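You operate a simulated robot arm through the tools that you are given. There is no shell and no other tool. Be economical: measure what you need, move in short steps, check, and stop when the job is done.

You are at the controls of a simulated robot arm. One attempt, no reset.

## Task
Take the small grey tray and leave it on top of the blue box on the top of the shaker bench.
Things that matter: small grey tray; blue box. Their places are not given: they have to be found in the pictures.

The check looks at the end state, three seconds after you hand in, the way a careful person would. Anything else that was tipped, shoved, dropped, spilled or broken makes it a failure.

## Robot
A 7-joint arm with a two-finger parallel gripper, fixed in place. Base frame: the origin is at the foot of the arm, x ahead of it, y to its left, z up; the work surface is at about z = 0.9. Readings come in m, rad, newtons and seconds.
With the tool pointing down near the work surface it reaches from about 0.24 to 0.68 m from the base axis. Its first joint turns from -1.152 to 1.152 rad. Payload 2.4 kg.
Tool frame: the origin (TCP) lies between the finger pads and is the grasp point; the fingertips stand 0.03 m ahead of it; z points along the fingers, y is the line along which they close. The gripper opens to 0.094 m. The fingers are 0.028 m wide and 0.01 m thick; the gripper's body (0.05 by 0.096 m) begins 0.055 m behind the TCP.
Orientation is that of the tool frame in the base frame, as a unit quaternion [x, y, z, w]. With the fingers straight down and closing along the base's y, the tool's x points along the base's -x, its y along +y and its z along -z.

## Interface
- The arm moves only by the tool play_rows. Its argument "deltas" is text: rows parted by semicolons, each of 7 numbers parted by spaces: the turn, a rotation vector about the tool's x, y, z in units of 8 degrees (1.0 is 8 degrees), then the shift along the tool's x, y, z in units of 50 mm (1.0 is 50 mm), then the finger opening in m, from 0 to 0.094. In form: ax ay az tx ty tz grip; .... A call has 1 to 20 rows; each row shifts and turns the commanded pose from where the row before left it, along the tool's axes as they then stand. A call with a number of a shift or a turn outside -1 to 1 is refused whole. Each row takes 0.2 s and may step no farther than 0.05 m and 0.15 rad from the row before; otherwise, or with a gripper value out of range, the whole call is refused. Where a pose cannot be reached the arm comes as near as it can. A force on the tool above 40 N (or 10 N above the force at the start of the call, whichever is more), or a blocked arm, ends the call early, and 0.2 s more pass. The fingers move at their own pace (about 0.153 m/s each) and stop on an object; they squeeze with about 20 N. The grip force told is the motor's: it shows also when the fingers shut on nothing. Time passes only in rows, and 0.2 s behind the last, so rows that do not move let the fingers close. It gives the time, the measured TCP pose, the force on the tool (base axes), the opening and the grip force at its end, in the units of the frame above (readings bear some noise), and new pictures: "pictures" is both (left out), scene, wrist or none.
- Cameras (640 x 400 px; columns grow to the right, rows downward): "scene" is fixed at [0.0237, 0.4823, 1.4509]; the picture's right is [-0.84, -0.55, 0.00], its down [-0.26, 0.40, -0.88] and it looks along [0.48, -0.74, -0.48] (base axes); focal length 322 px, centre (320, 200). "wrist" rides on the gripper at [-0.037, 0, -0.058] in the tool frame; the picture's right is [0.00, -1.00, 0.00], its down [0.97, 0.00, -0.24] and it looks along [0.24, 0.00, 0.97] (tool axes); focal length 218 px, centre (320, 200).
- pixel_to_xyz(camera, pixels): for up to 12 pixels [column, row] of the newest picture of that camera ("zoom" is the newest enlarged one), the place [x, y, z] in the base frame of the surface seen there, good to about 0.002 m, but the place of the scene camera against the robot may be out by one fixed shift of up to 0.025 m in any direction. The clock stands still meanwhile.
- close_up(camera, box): a new picture of the part [left, top, right, bottom] of that camera's present view, enlarged. The clock stands still meanwhile.
- finish_job(): hands the job in; it is judged then, once.

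Keep the steps short. Do not move on a guess: measure, check each grasp and each placing, and mend mistakes. In all there are 60 turns and 120 pictures (those below and enlarged ones count). Leave the gripper open and the arm clear of the work at the hand-in unless told otherwise, and finish with a single line.

The tools are called after ">>>" as name(argument=value, ...) on one line, values as JSON. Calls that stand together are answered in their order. play_rows: Moves the arm, as the interface text tells. Its arguments: {"type":"object","properties":{"deltas":{"type":"string"},"pictures":{"type":"string","enum":["both","scene","wrist","none"]}},"required":["deltas"]} The other tools are called the same way: pixel_to_xyz (camera, pixels) gives the place of the surface under pixels of a picture; close_up (camera, box) takes an enlarged picture of a part of a camera's view; finish_job () hands the job in.

At the start:

```text
clock: 0.0
eef_pos: [0.2497, -0.3149, 1.2347]
tool_rot: [0.001, 1.0, 0.0, -0.001]
contact_force: [0.0, 0.4, -0.8]
opening: 0.0939
grasp_force: 0.1
```

scene: 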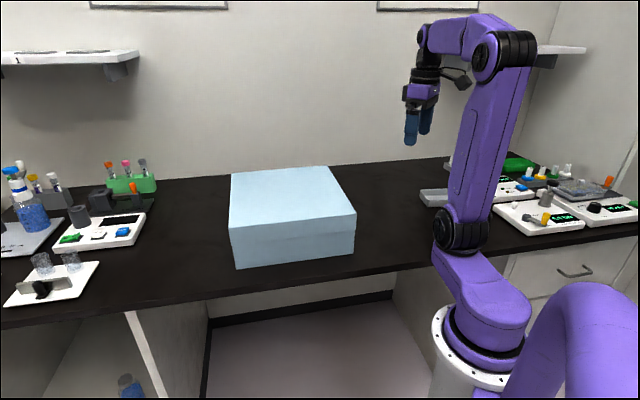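
wrist: 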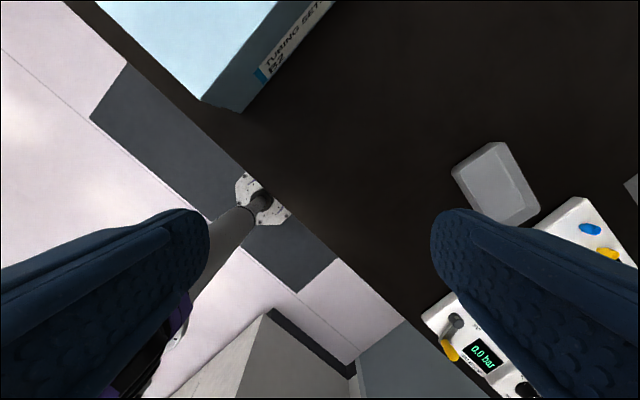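

The wrist picture shows a small grey tray near (497,183), and the big light-blue box is at the upper left. I'll measure both and look closer.

>>> close_up(camera="wrist", box=[400, 100, 640, 250])

>>> close_up(camera="scene", box=[400, 130, 640, 280])

>>> pixel_to_xyz(camera="wrist", pixels=[[452, 172], [495, 142], [540, 208], [510, 228], [490, 185], [505, 150], [420, 150], [200, 95], [270, 5], [240, 110], [480, 170], [510, 195]])

>>> pixel_to_xyz(camera="scene", pixels=[[231, 175], [327, 168], [354, 212], [231, 234], [290, 200], [232, 262], [354, 250], [422, 195], [300, 280], [435, 192]])

```text
2.67 times, centred on (520, 175) of wrist
```

zoom: 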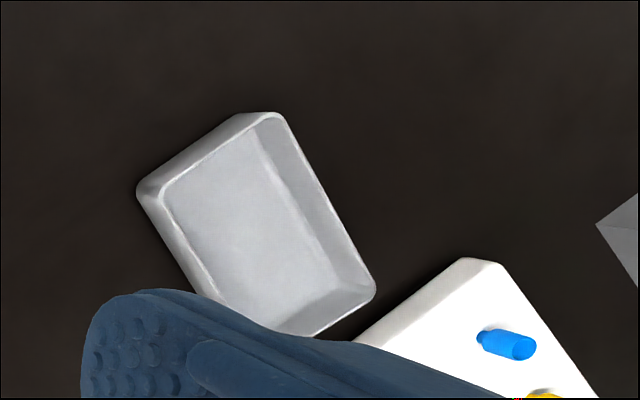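

```text
2.67 times, centred on (520, 205) of scene
```

zoom: 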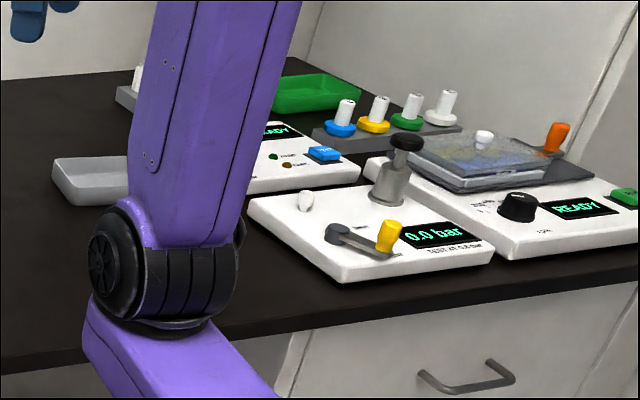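

```text
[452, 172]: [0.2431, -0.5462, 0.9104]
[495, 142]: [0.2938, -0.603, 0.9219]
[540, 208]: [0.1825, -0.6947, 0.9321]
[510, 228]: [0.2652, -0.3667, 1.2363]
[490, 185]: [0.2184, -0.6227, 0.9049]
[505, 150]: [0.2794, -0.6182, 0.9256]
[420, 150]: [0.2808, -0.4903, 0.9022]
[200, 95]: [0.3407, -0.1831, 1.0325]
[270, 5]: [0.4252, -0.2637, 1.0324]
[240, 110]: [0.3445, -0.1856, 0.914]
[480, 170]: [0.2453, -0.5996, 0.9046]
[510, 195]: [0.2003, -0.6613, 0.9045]
```

```text
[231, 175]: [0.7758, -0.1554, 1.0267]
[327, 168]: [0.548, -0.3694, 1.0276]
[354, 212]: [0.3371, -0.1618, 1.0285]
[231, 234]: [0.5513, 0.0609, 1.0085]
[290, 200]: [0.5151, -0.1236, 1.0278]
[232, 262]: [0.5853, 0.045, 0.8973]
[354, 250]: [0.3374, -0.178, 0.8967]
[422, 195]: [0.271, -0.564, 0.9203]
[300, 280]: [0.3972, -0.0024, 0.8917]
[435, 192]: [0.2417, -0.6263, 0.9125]
```

The tray is at about (0.23,-0.61) with its rim near z 0.93. I'll move above it for a better view, fingers open.

>>> play_rows(deltas="0 0 0 0 -0.9 0.3 0.094; 0 0 0 0 -0.9 0.3 0.094; 0 0 0 0 -0.9 0.3 0.094; 0 0 0 0 -0.9 0.3 0.094; 0 0 0 0 -0.6 0 0.094", pictures="both")

```text
clock: 1.2
eef_pos: [0.2494, -0.526, 1.1731]
tool_rot: [-0.001, 1.0, 0.0, 0.0]
contact_force: [0.1, -0.7, 0.6]
opening: 0.0942
grasp_force: 0.1
```

scene: 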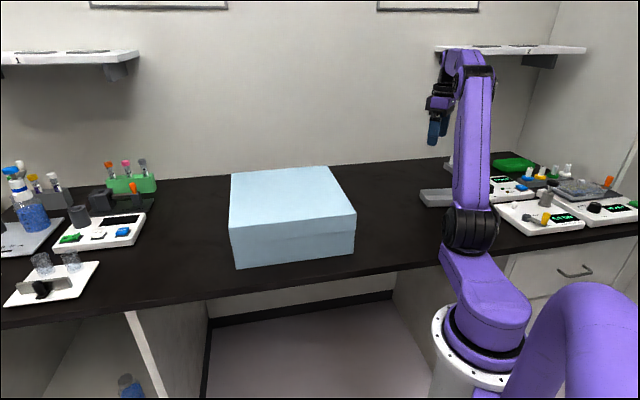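
wrist: 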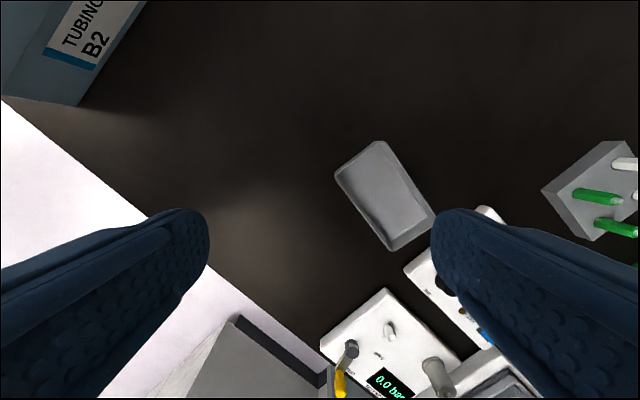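

The whole tray is now visible between (335,172) and (435,215). I'll enlarge it and measure the rim and its neighbours.

>>> close_up(camera="wrist", box=[304, 120, 464, 270])

>>> close_up(camera="scene", box=[220, 150, 380, 250])

>>> pixel_to_xyz(camera="wrist", pixels=[[336, 174], [382, 141], [434, 214], [390, 248], [385, 195], [405, 270], [444, 240], [470, 215], [372, 150], [345, 170], [410, 180], [362, 213]])

```text
2.67 times, centred on (384, 195) of wrist
```

zoom: 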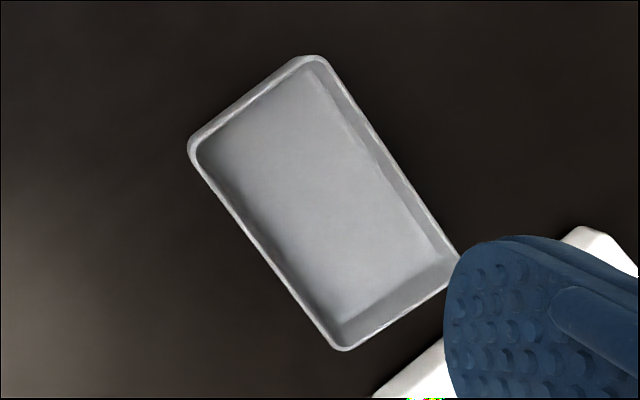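

```text
4.00 times, centred on (300, 200) of scene
```

zoom: 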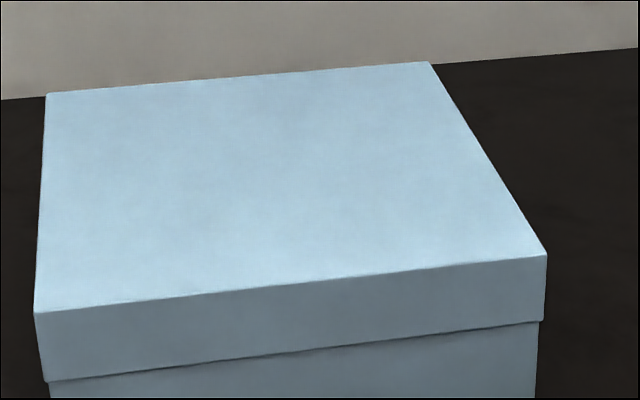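

```text
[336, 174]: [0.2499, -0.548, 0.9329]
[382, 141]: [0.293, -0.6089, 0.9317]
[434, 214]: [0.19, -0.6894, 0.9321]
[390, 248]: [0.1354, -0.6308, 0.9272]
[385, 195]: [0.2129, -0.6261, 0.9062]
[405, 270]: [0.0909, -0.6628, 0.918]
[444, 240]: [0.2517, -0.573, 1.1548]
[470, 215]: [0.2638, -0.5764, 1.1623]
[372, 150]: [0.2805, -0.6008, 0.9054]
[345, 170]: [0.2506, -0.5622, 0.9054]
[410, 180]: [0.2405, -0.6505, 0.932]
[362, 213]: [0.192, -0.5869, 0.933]
```

Rim corners are at about (0.250,-0.548), (0.293,-0.609) and (0.190,-0.689). The rim is at z 0.932, and the tray is 0.075 wide and 0.13 long. The centre is (0.219,-0.618), with its width turned about 36.5° from y. I'll turn the tool to match and stop above the centre at z 1.07.

>>> play_rows(deltas="0 0 -0.912 0 0 0 0.094; 0 0 -0.912 0 0 0 0.094; 0 0 -0.912 0 0 0 0.094; 0 0 -0.912 0 0 0 0.094; 0 0 -0.912 0 0 0 0.094; 0 0 0 0.526 -0.374 0.68 0.094; 0 0 0 0.526 -0.374 0.68 0.094; 0 0 0 0.526 -0.374 0.68 0.094; 0 0 0 0 0 0 0.094", pictures="both")

```text
clock: 3.2
eef_pos: [0.2209, -0.6213, 1.0713]
tool_rot: [-0.314, 0.949, 0.0, 0.0]
contact_force: [0.8, -0.2, 0.6]
opening: 0.0939
grasp_force: 0.0
```

scene: 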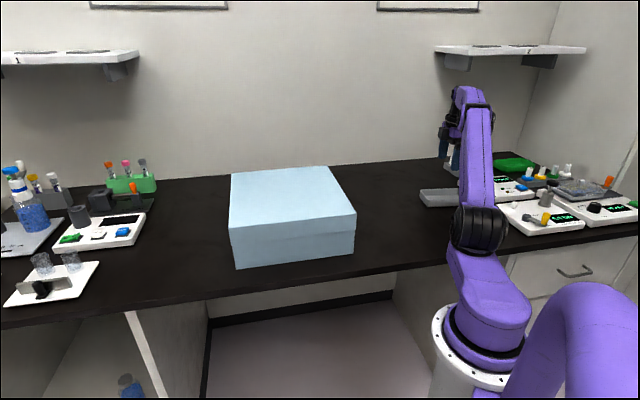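
wrist: 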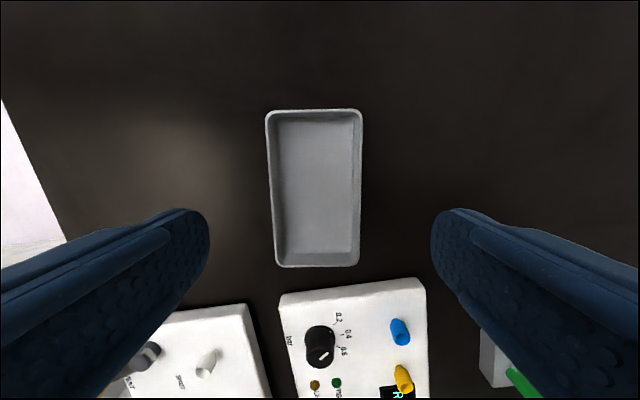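

The pose was reached and the tray lies nearly square between the fingers. I'll measure the rim for the final alignment.

>>> pixel_to_xyz(camera="wrist", pixels=[[268, 125], [361, 125], [271, 190], [361, 190], [276, 255], [358, 255], [315, 111], [316, 265], [350, 285], [315, 190], [230, 190], [200, 310]])

```text
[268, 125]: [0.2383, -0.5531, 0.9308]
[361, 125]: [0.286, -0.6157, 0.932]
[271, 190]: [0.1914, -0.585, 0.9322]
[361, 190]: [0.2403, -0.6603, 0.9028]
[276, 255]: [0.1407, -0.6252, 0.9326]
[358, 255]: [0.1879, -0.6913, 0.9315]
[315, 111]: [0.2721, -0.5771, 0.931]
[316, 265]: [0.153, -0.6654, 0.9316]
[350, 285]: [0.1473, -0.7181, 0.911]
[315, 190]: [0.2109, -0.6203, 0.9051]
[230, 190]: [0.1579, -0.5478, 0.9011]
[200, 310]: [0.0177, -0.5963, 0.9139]
```

The rim centre is (0.213,-0.621), so the tool needs to shift about +4 mm in its y and +6 mm in its x. I'll descend to z 0.97, where the fingertips are still above the rim, and check.

>>> play_rows(deltas="0 0 0 0.12 0.076 0.6 0.094; 0 0 0 0 0 0.7 0.094; 0 0 0 0 0 0.7 0.094; 0 0 0 0 0 0 0.094", pictures="wrist")

```text
clock: 4.2
eef_pos: [0.2142, -0.6171, 0.9735]
tool_rot: [-0.313, 0.95, 0.0, 0.0]
contact_force: [0.4, 0.1, 0.2]
opening: 0.0939
grasp_force: 0.1
```

wrist: 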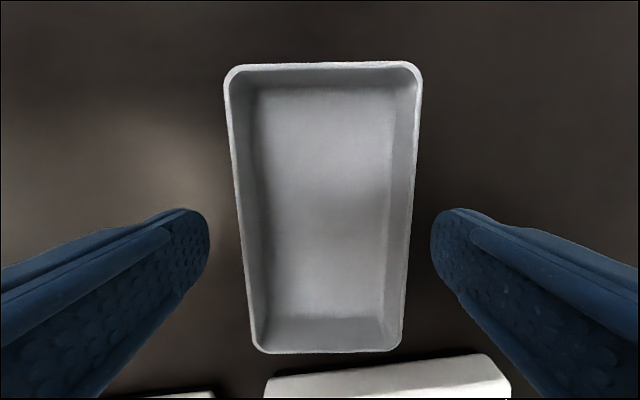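

The fingers straddle the tray. Its centre column is about 325 against 320, so I'll shift -2 mm in y. Then I'll go down 35 mm, checking before closing.

>>> play_rows(deltas="0 0 0 0 -0.045 0 0.094; 0 0 0 0 0 0.35 0.094; 0 0 0 0 0 0.35 0.094; 0 0 0 0 0 0 0.094", pictures="wrist")

```text
clock: 5.2
eef_pos: [0.2151, -0.6187, 0.9362]
tool_rot: [-0.313, 0.95, 0.0, 0.0]
contact_force: [0.2, 0.0, -0.2]
opening: 0.0942
grasp_force: 0.1
```

wrist: 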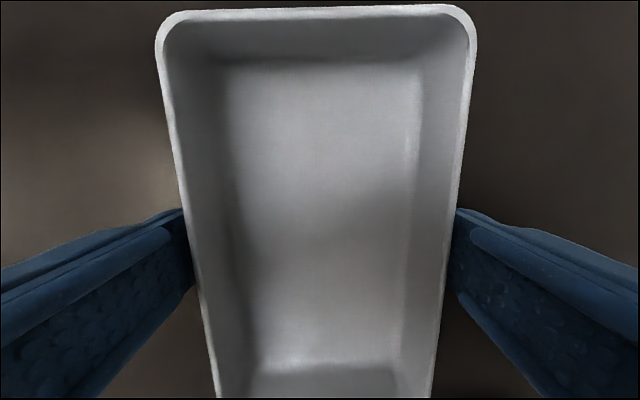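

Both fingers are outside the long walls with no contact force. I'll close now.

>>> play_rows(deltas="0 0 0 0 0 0 0.06; 0 0 0 0 0 0 0.05; 0 0 0 0 0 0 0.05", pictures="wrist")

```text
clock: 6.0
eef_pos: [0.2145, -0.6203, 0.9372]
tool_rot: [-0.313, 0.95, 0.0, 0.0]
contact_force: [0.2, 0.1, 0.2]
opening: 0.0847
grasp_force: 19.8
```

wrist: 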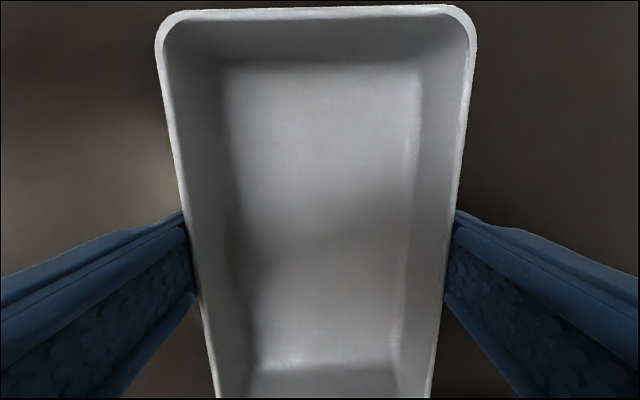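

The fingers stopped at 0.085 with 20 N of grip. I'll lift slowly by 60 mm and check.

>>> play_rows(deltas="0 0 0 0 0 -0.2 0.05; 0 0 0 0 0 -0.5 0.05; 0 0 0 0 0 -0.5 0.05; 0 0 0 0 0 0 0.05", pictures="both")

```text
clock: 7.0
eef_pos: [0.2171, -0.6197, 0.9974]
tool_rot: [-0.314, 0.95, 0.0, 0.0]
contact_force: [-0.5, 0.3, -1.6]
opening: 0.0848
grasp_force: 20.0
```

scene: 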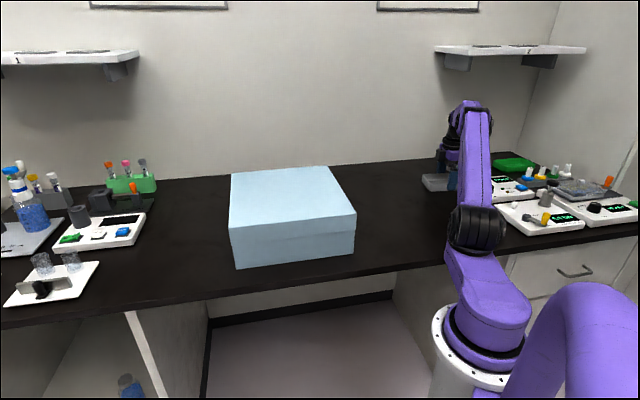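
wrist: 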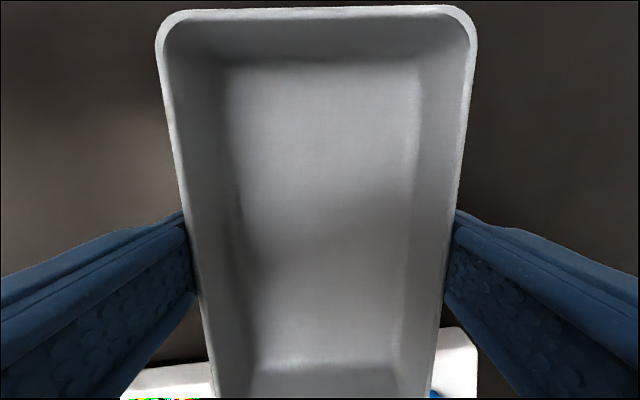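

The tray is held level and moved with the gripper. The box top is at z≈1.032, with its centre near (0.55,-0.178) once the scene reading is corrected by the wrist-measured corner. I'll raise to z 1.18 first.

>>> play_rows(deltas="0 0 0 0 0 -0.6 0.05; 0 0 0 0 0 -0.8 0.05; 0 0 0 0 0 -0.8 0.05; 0 0 0 0 0 -0.8 0.05; 0 0 0 0 0 -0.6 0.05; 0 0 0 0 0 0 0.05", pictures="none")

>>> play_rows(deltas="0 0 0 -0.4 0.12 0 0.05; 0 0 0 -0.6 0.177 0 0.05; 0 0 0 -0.6 0.177 0 0.05; 0 0 0 -0.6 0.177 0 0.05; 0 0 0 -0.6 0.177 0 0.05; 0 0 0 -0.6 0.177 0 0.05; 0 0 0 -0.6 0.177 0 0.05; 0 0 0 -0.4 0.12 0 0.05; 0 0 0 0 0 0 0.05", pictures="both")

```text
clock: 8.4
eef_pos: [0.2125, -0.6001, 1.1648]
tool_rot: [-0.313, 0.95, 0.0, -0.001]
contact_force: [0.2, -0.2, -1.7]
opening: 0.0849
grasp_force: 19.9
out of reach, approached as far as the arm can: row 4, 5
```

```text
clock: 10.4
eef_pos: [0.3473, -0.4161, 1.1658]
tool_rot: [-0.314, 0.949, 0.0, 0.0]
contact_force: [0.0, -1.0, -1.9]
opening: 0.0844
grasp_force: 19.6
```

scene: 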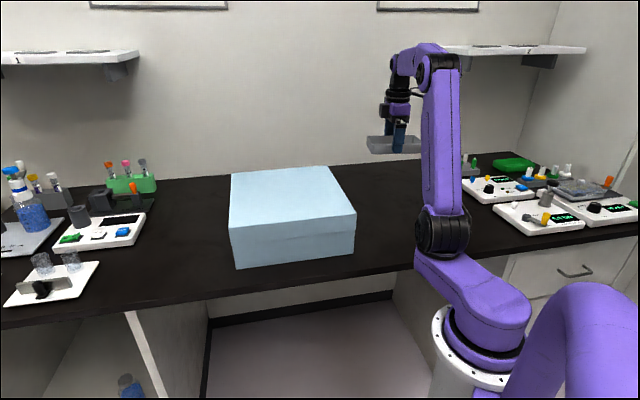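
wrist: 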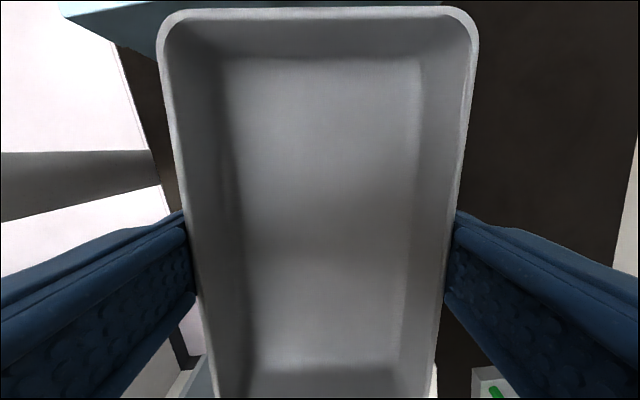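

The grip is unchanged, and the tray bottom is at about z 1.13, well above the box. I'll continue to the box centre.

>>> play_rows(deltas="0 0 0 -0.5 0.12 0 0.05; 0 0 0 -0.68 0.157 0 0.05; 0 0 0 -0.68 0.157 0 0.05; 0 0 0 -0.68 0.157 0 0.05; 0 0 0 -0.68 0.157 0 0.05; 0 0 0 -0.68 0.157 0 0.05; 0 0 0 -0.68 0.157 0 0.05; 0 0 0 -0.68 0.157 0 0.05; 0 0 0 -0.68 0.157 0 0.05; 0 0 0 -0.16 0.03 0 0.05; 0 0 0 0 0 0 0.05", pictures="both")

```text
clock: 12.8
eef_pos: [0.5496, -0.1782, 1.1648]
tool_rot: [-0.314, 0.949, 0.0, 0.0]
contact_force: [-0.7, -0.2, -1.0]
opening: 0.0843
grasp_force: 20.2
```

scene: 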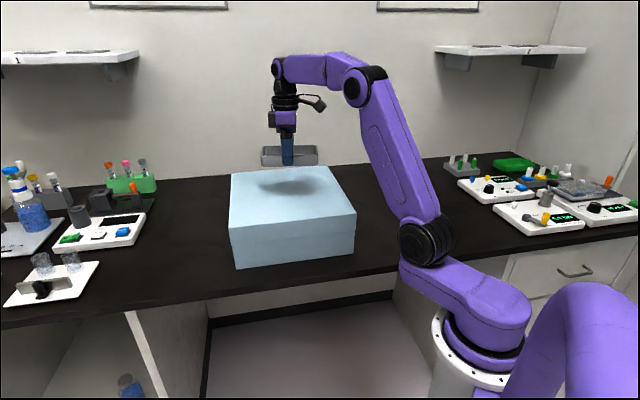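
wrist: 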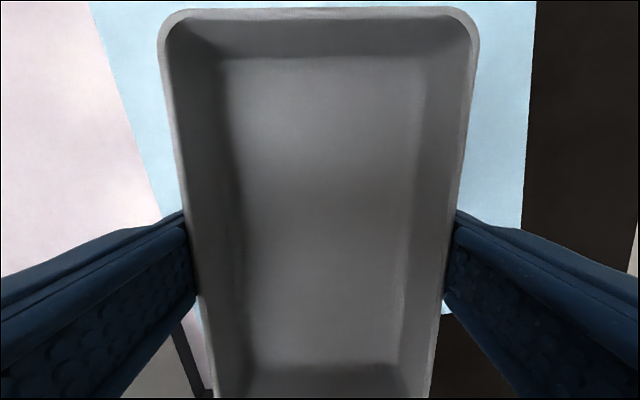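

I'm above the box, with the shadow near its middle. I'll lower to about z 1.09 and re-measure the box top from the wrist.

>>> play_rows(deltas="0 0 0 0 0 0.5 0.05; 0 0 0 0 0 0.5 0.05; 0 0 0 0 0 0.5 0.05; 0 0 0 0 0 0 0.05", pictures="both")

>>> pixel_to_xyz(camera="wrist", pixels=[[140, 120], [500, 120], [170, 200], [490, 190], [140, 30], [500, 30], [320, 10]])

>>> close_up(camera="scene", box=[220, 130, 380, 230])

```text
clock: 13.8
eef_pos: [0.5508, -0.1777, 1.09]
tool_rot: [-0.314, 0.95, 0.0, 0.001]
contact_force: [0.2, 0.3, -1.5]
opening: 0.0845
grasp_force: 19.8
```

scene: 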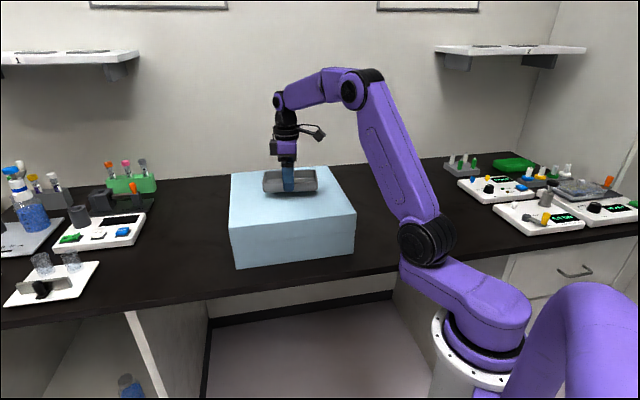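
wrist: 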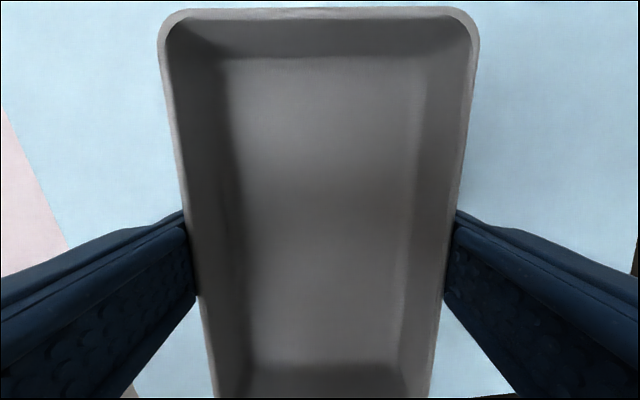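

```text
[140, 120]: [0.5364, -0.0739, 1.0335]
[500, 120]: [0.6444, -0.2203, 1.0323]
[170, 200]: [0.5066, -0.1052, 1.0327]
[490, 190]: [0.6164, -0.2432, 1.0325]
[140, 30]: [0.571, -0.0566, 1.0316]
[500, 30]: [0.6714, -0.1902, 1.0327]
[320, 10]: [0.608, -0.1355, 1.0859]
```

```text
4.00 times, centred on (300, 180) of scene
```

zoom: 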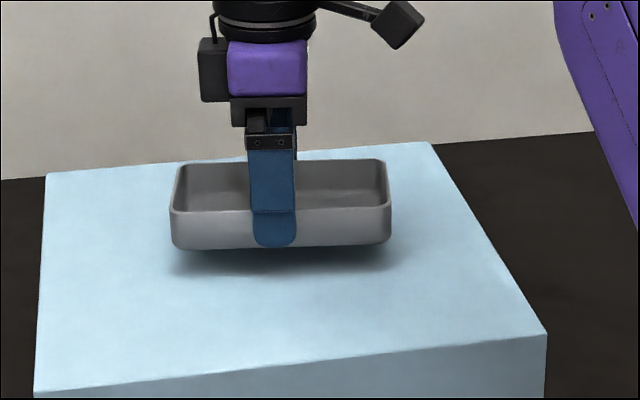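

The box top is at 1.0325 and the tray bottom at about 1.056. I'll lower 19 mm gently, then take tiny steps while watching the force.

>>> play_rows(deltas="0 0 0 0 0 0.2 0.05; 0 0 0 0 0 0.12 0.05; 0 0 0 0 0 0.06 0.05; 0 0 0 0 0 0 0.05; 0 0 0 0 0 0 0.05", pictures="none")

>>> play_rows(deltas="0 0 0 0 0 0.04 0.05; 0 0 0 0 0 0 0.05", pictures="none")

>>> close_up(camera="scene", box=[250, 155, 330, 205])

```text
clock: 15.0
eef_pos: [0.5493, -0.1789, 1.0742]
tool_rot: [-0.313, 0.95, 0.0, -0.001]
contact_force: [-0.1, -0.5, -0.8]
opening: 0.0844
grasp_force: 19.9
```

```text
clock: 15.6
eef_pos: [0.5501, -0.1785, 1.0689]
tool_rot: [-0.313, 0.95, 0.0, 0.0]
contact_force: [0.0, 0.4, -0.7]
opening: 0.0846
grasp_force: 19.4
```

```text
8.00 times, centred on (290, 180) of scene
```

zoom: 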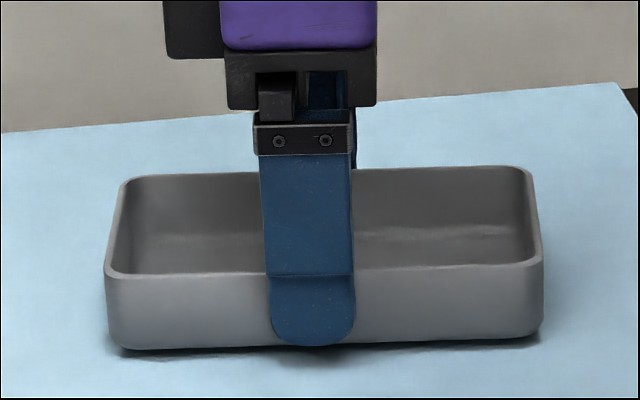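

There's still no contact, with a gap of about 2 mm. I'll keep lowering in 1 mm steps.

>>> play_rows(deltas="0 0 0 0 0 0.02 0.05; 0 0 0 0 0 0 0.05", pictures="none")

>>> play_rows(deltas="0 0 0 0 0 0.02 0.05; 0 0 0 0 0 0 0.05", pictures="none")

>>> close_up(camera="scene", box=[250, 155, 330, 205])

```text
clock: 16.2
eef_pos: [0.5501, -0.1781, 1.0689]
tool_rot: [-0.313, 0.95, 0.0, 0.001]
contact_force: [-0.6, 0.1, -0.9]
opening: 0.0845
grasp_force: 20.1
```

```text
clock: 16.8
eef_pos: [0.5512, -0.18, 1.0671]
tool_rot: [-0.313, 0.95, 0.0, 0.0]
contact_force: [0.3, -0.8, -0.6]
opening: 0.0846
grasp_force: 20.1
```

```text
8.00 times, centred on (290, 180) of scene
```

zoom: 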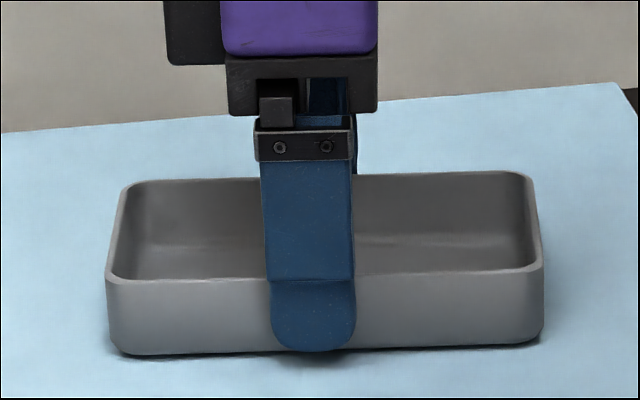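

The shadow gap is almost gone, but there's still no upward force. I'll take two more 1 mm steps.

>>> play_rows(deltas="0 0 0 0 0 0.02 0.05; 0 0 0 0 0 0 0.05", pictures="none")

>>> play_rows(deltas="0 0 0 0 0 0.016 0.05; 0 0 0 0 0 0 0.05", pictures="none")

>>> close_up(camera="scene", box=[250, 155, 330, 205])

```text
clock: 17.4
eef_pos: [0.55, -0.1784, 1.0675]
tool_rot: [-0.314, 0.95, 0.0, -0.001]
contact_force: [0.2, -0.8, -0.9]
opening: 0.0846
grasp_force: 19.1
```

```text
clock: 18.0
eef_pos: [0.549, -0.179, 1.0664]
tool_rot: [-0.314, 0.949, 0.0, -0.001]
contact_force: [0.8, -0.2, 0.2]
opening: 0.0848
grasp_force: 20.0
```

```text
8.00 times, centred on (290, 180) of scene
```

zoom: 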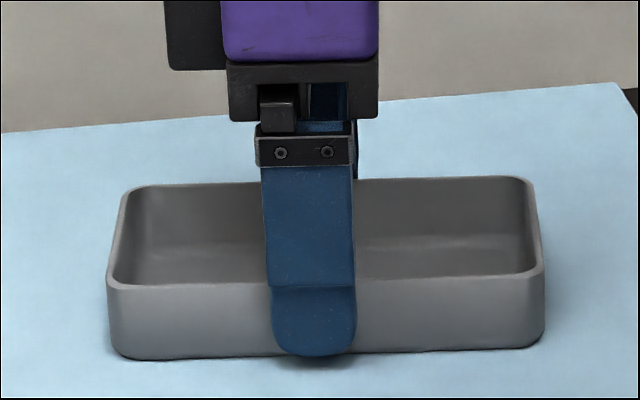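

The tray is at or within a hair of the surface: the shadow has closed and the force has gone to about zero. I'll open the fingers slowly.

>>> play_rows(deltas="0 0 0 0 0 0.01 0.05; 0 0 0 0 0 0 0.086; 0 0 0 0 0 0 0.09; 0 0 0 0 0 0 0.094; 0 0 0 0 0 0 0.094", pictures="wrist")

>>> close_up(camera="scene", box=[250, 155, 330, 205])

```text
clock: 19.2
eef_pos: [0.551, -0.1795, 1.0666]
tool_rot: [-0.313, 0.95, 0.0, 0.0]
contact_force: [0.2, 0.3, -0.3]
opening: 0.094
grasp_force: 0.1
```

wrist: 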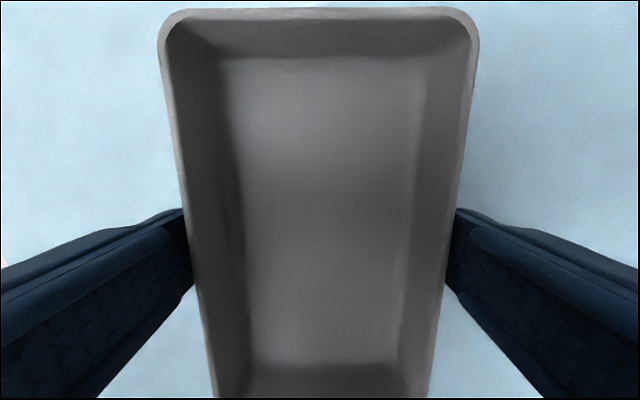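

```text
8.00 times, centred on (290, 180) of scene
```

zoom: 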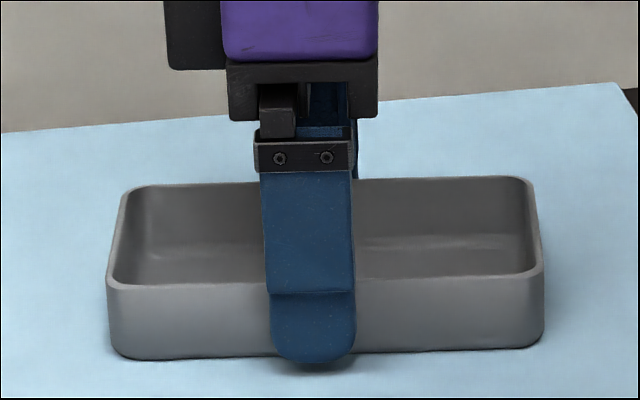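

The fingers are open and the tray rests on the box. I'll lift straight up slowly, then higher.

>>> play_rows(deltas="0 0 0 0 0 -0.2 0.094; 0 0 0 0 0 -0.4 0.094; 0 0 0 0 0 -0.6 0.094; 0 0 0 0 0 -0.6 0.094; 0 0 0 0 0 -0.6 0.094; 0 0 0 0 0 0 0.094", pictures="both")

```text
clock: 20.6
eef_pos: [0.55, -0.1794, 1.1886]
tool_rot: [-0.312, 0.95, 0.0, 0.0]
contact_force: [0.1, 0.0, -0.2]
opening: 0.0941
grasp_force: 0.1
```

scene: 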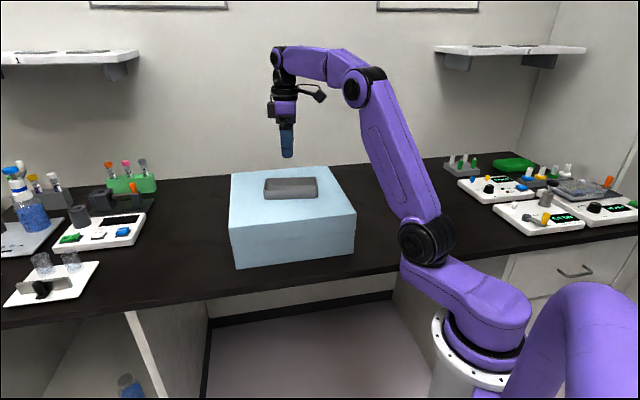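
wrist: 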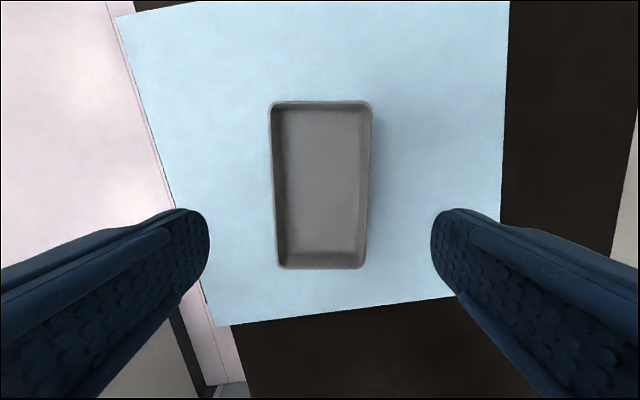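

The tray sits upright near the middle of the box, and nothing else has been disturbed. I'll draw the arm back, clear of the box.

>>> play_rows(deltas="0 0 0 0.4 0 -0.3 0.094; 0 0 0 0.7 0 -0.2 0.094; 0 0 0 0.7 0 0 0.094; 0 0 0 0.7 0 0 0.094; 0 0 0 0.7 0 0 0.094; 0 0 0 0.7 0 0 0.094; 0 0 0 0.4 0 0 0.094; 0 0 0 0 0 0 0.094", pictures="scene")

```text
clock: 22.4
eef_pos: [0.3756, -0.3075, 1.2107]
tool_rot: [-0.313, 0.95, 0.0, 0.001]
contact_force: [0.0, -1.1, 0.1]
opening: 0.0941
grasp_force: 0.1
```

scene: 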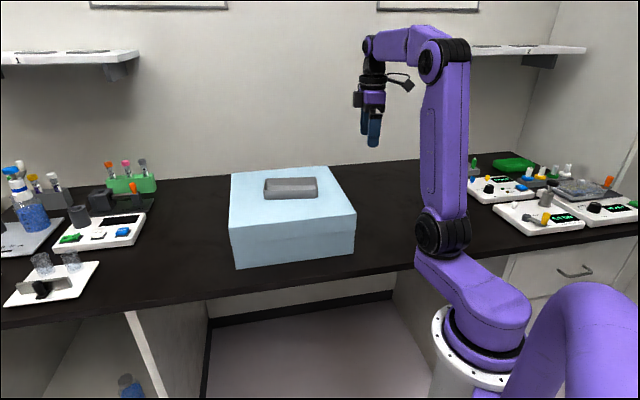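

The tray is on the box, the gripper is open and the arm is clear. I'm handing in.

>>> finish_job()

```text
The job is handed in.
```

The small grey tray is upright near the middle of the blue box's top, nothing else looks disturbed, and the job is handed in with the gripper open and the arm clear.
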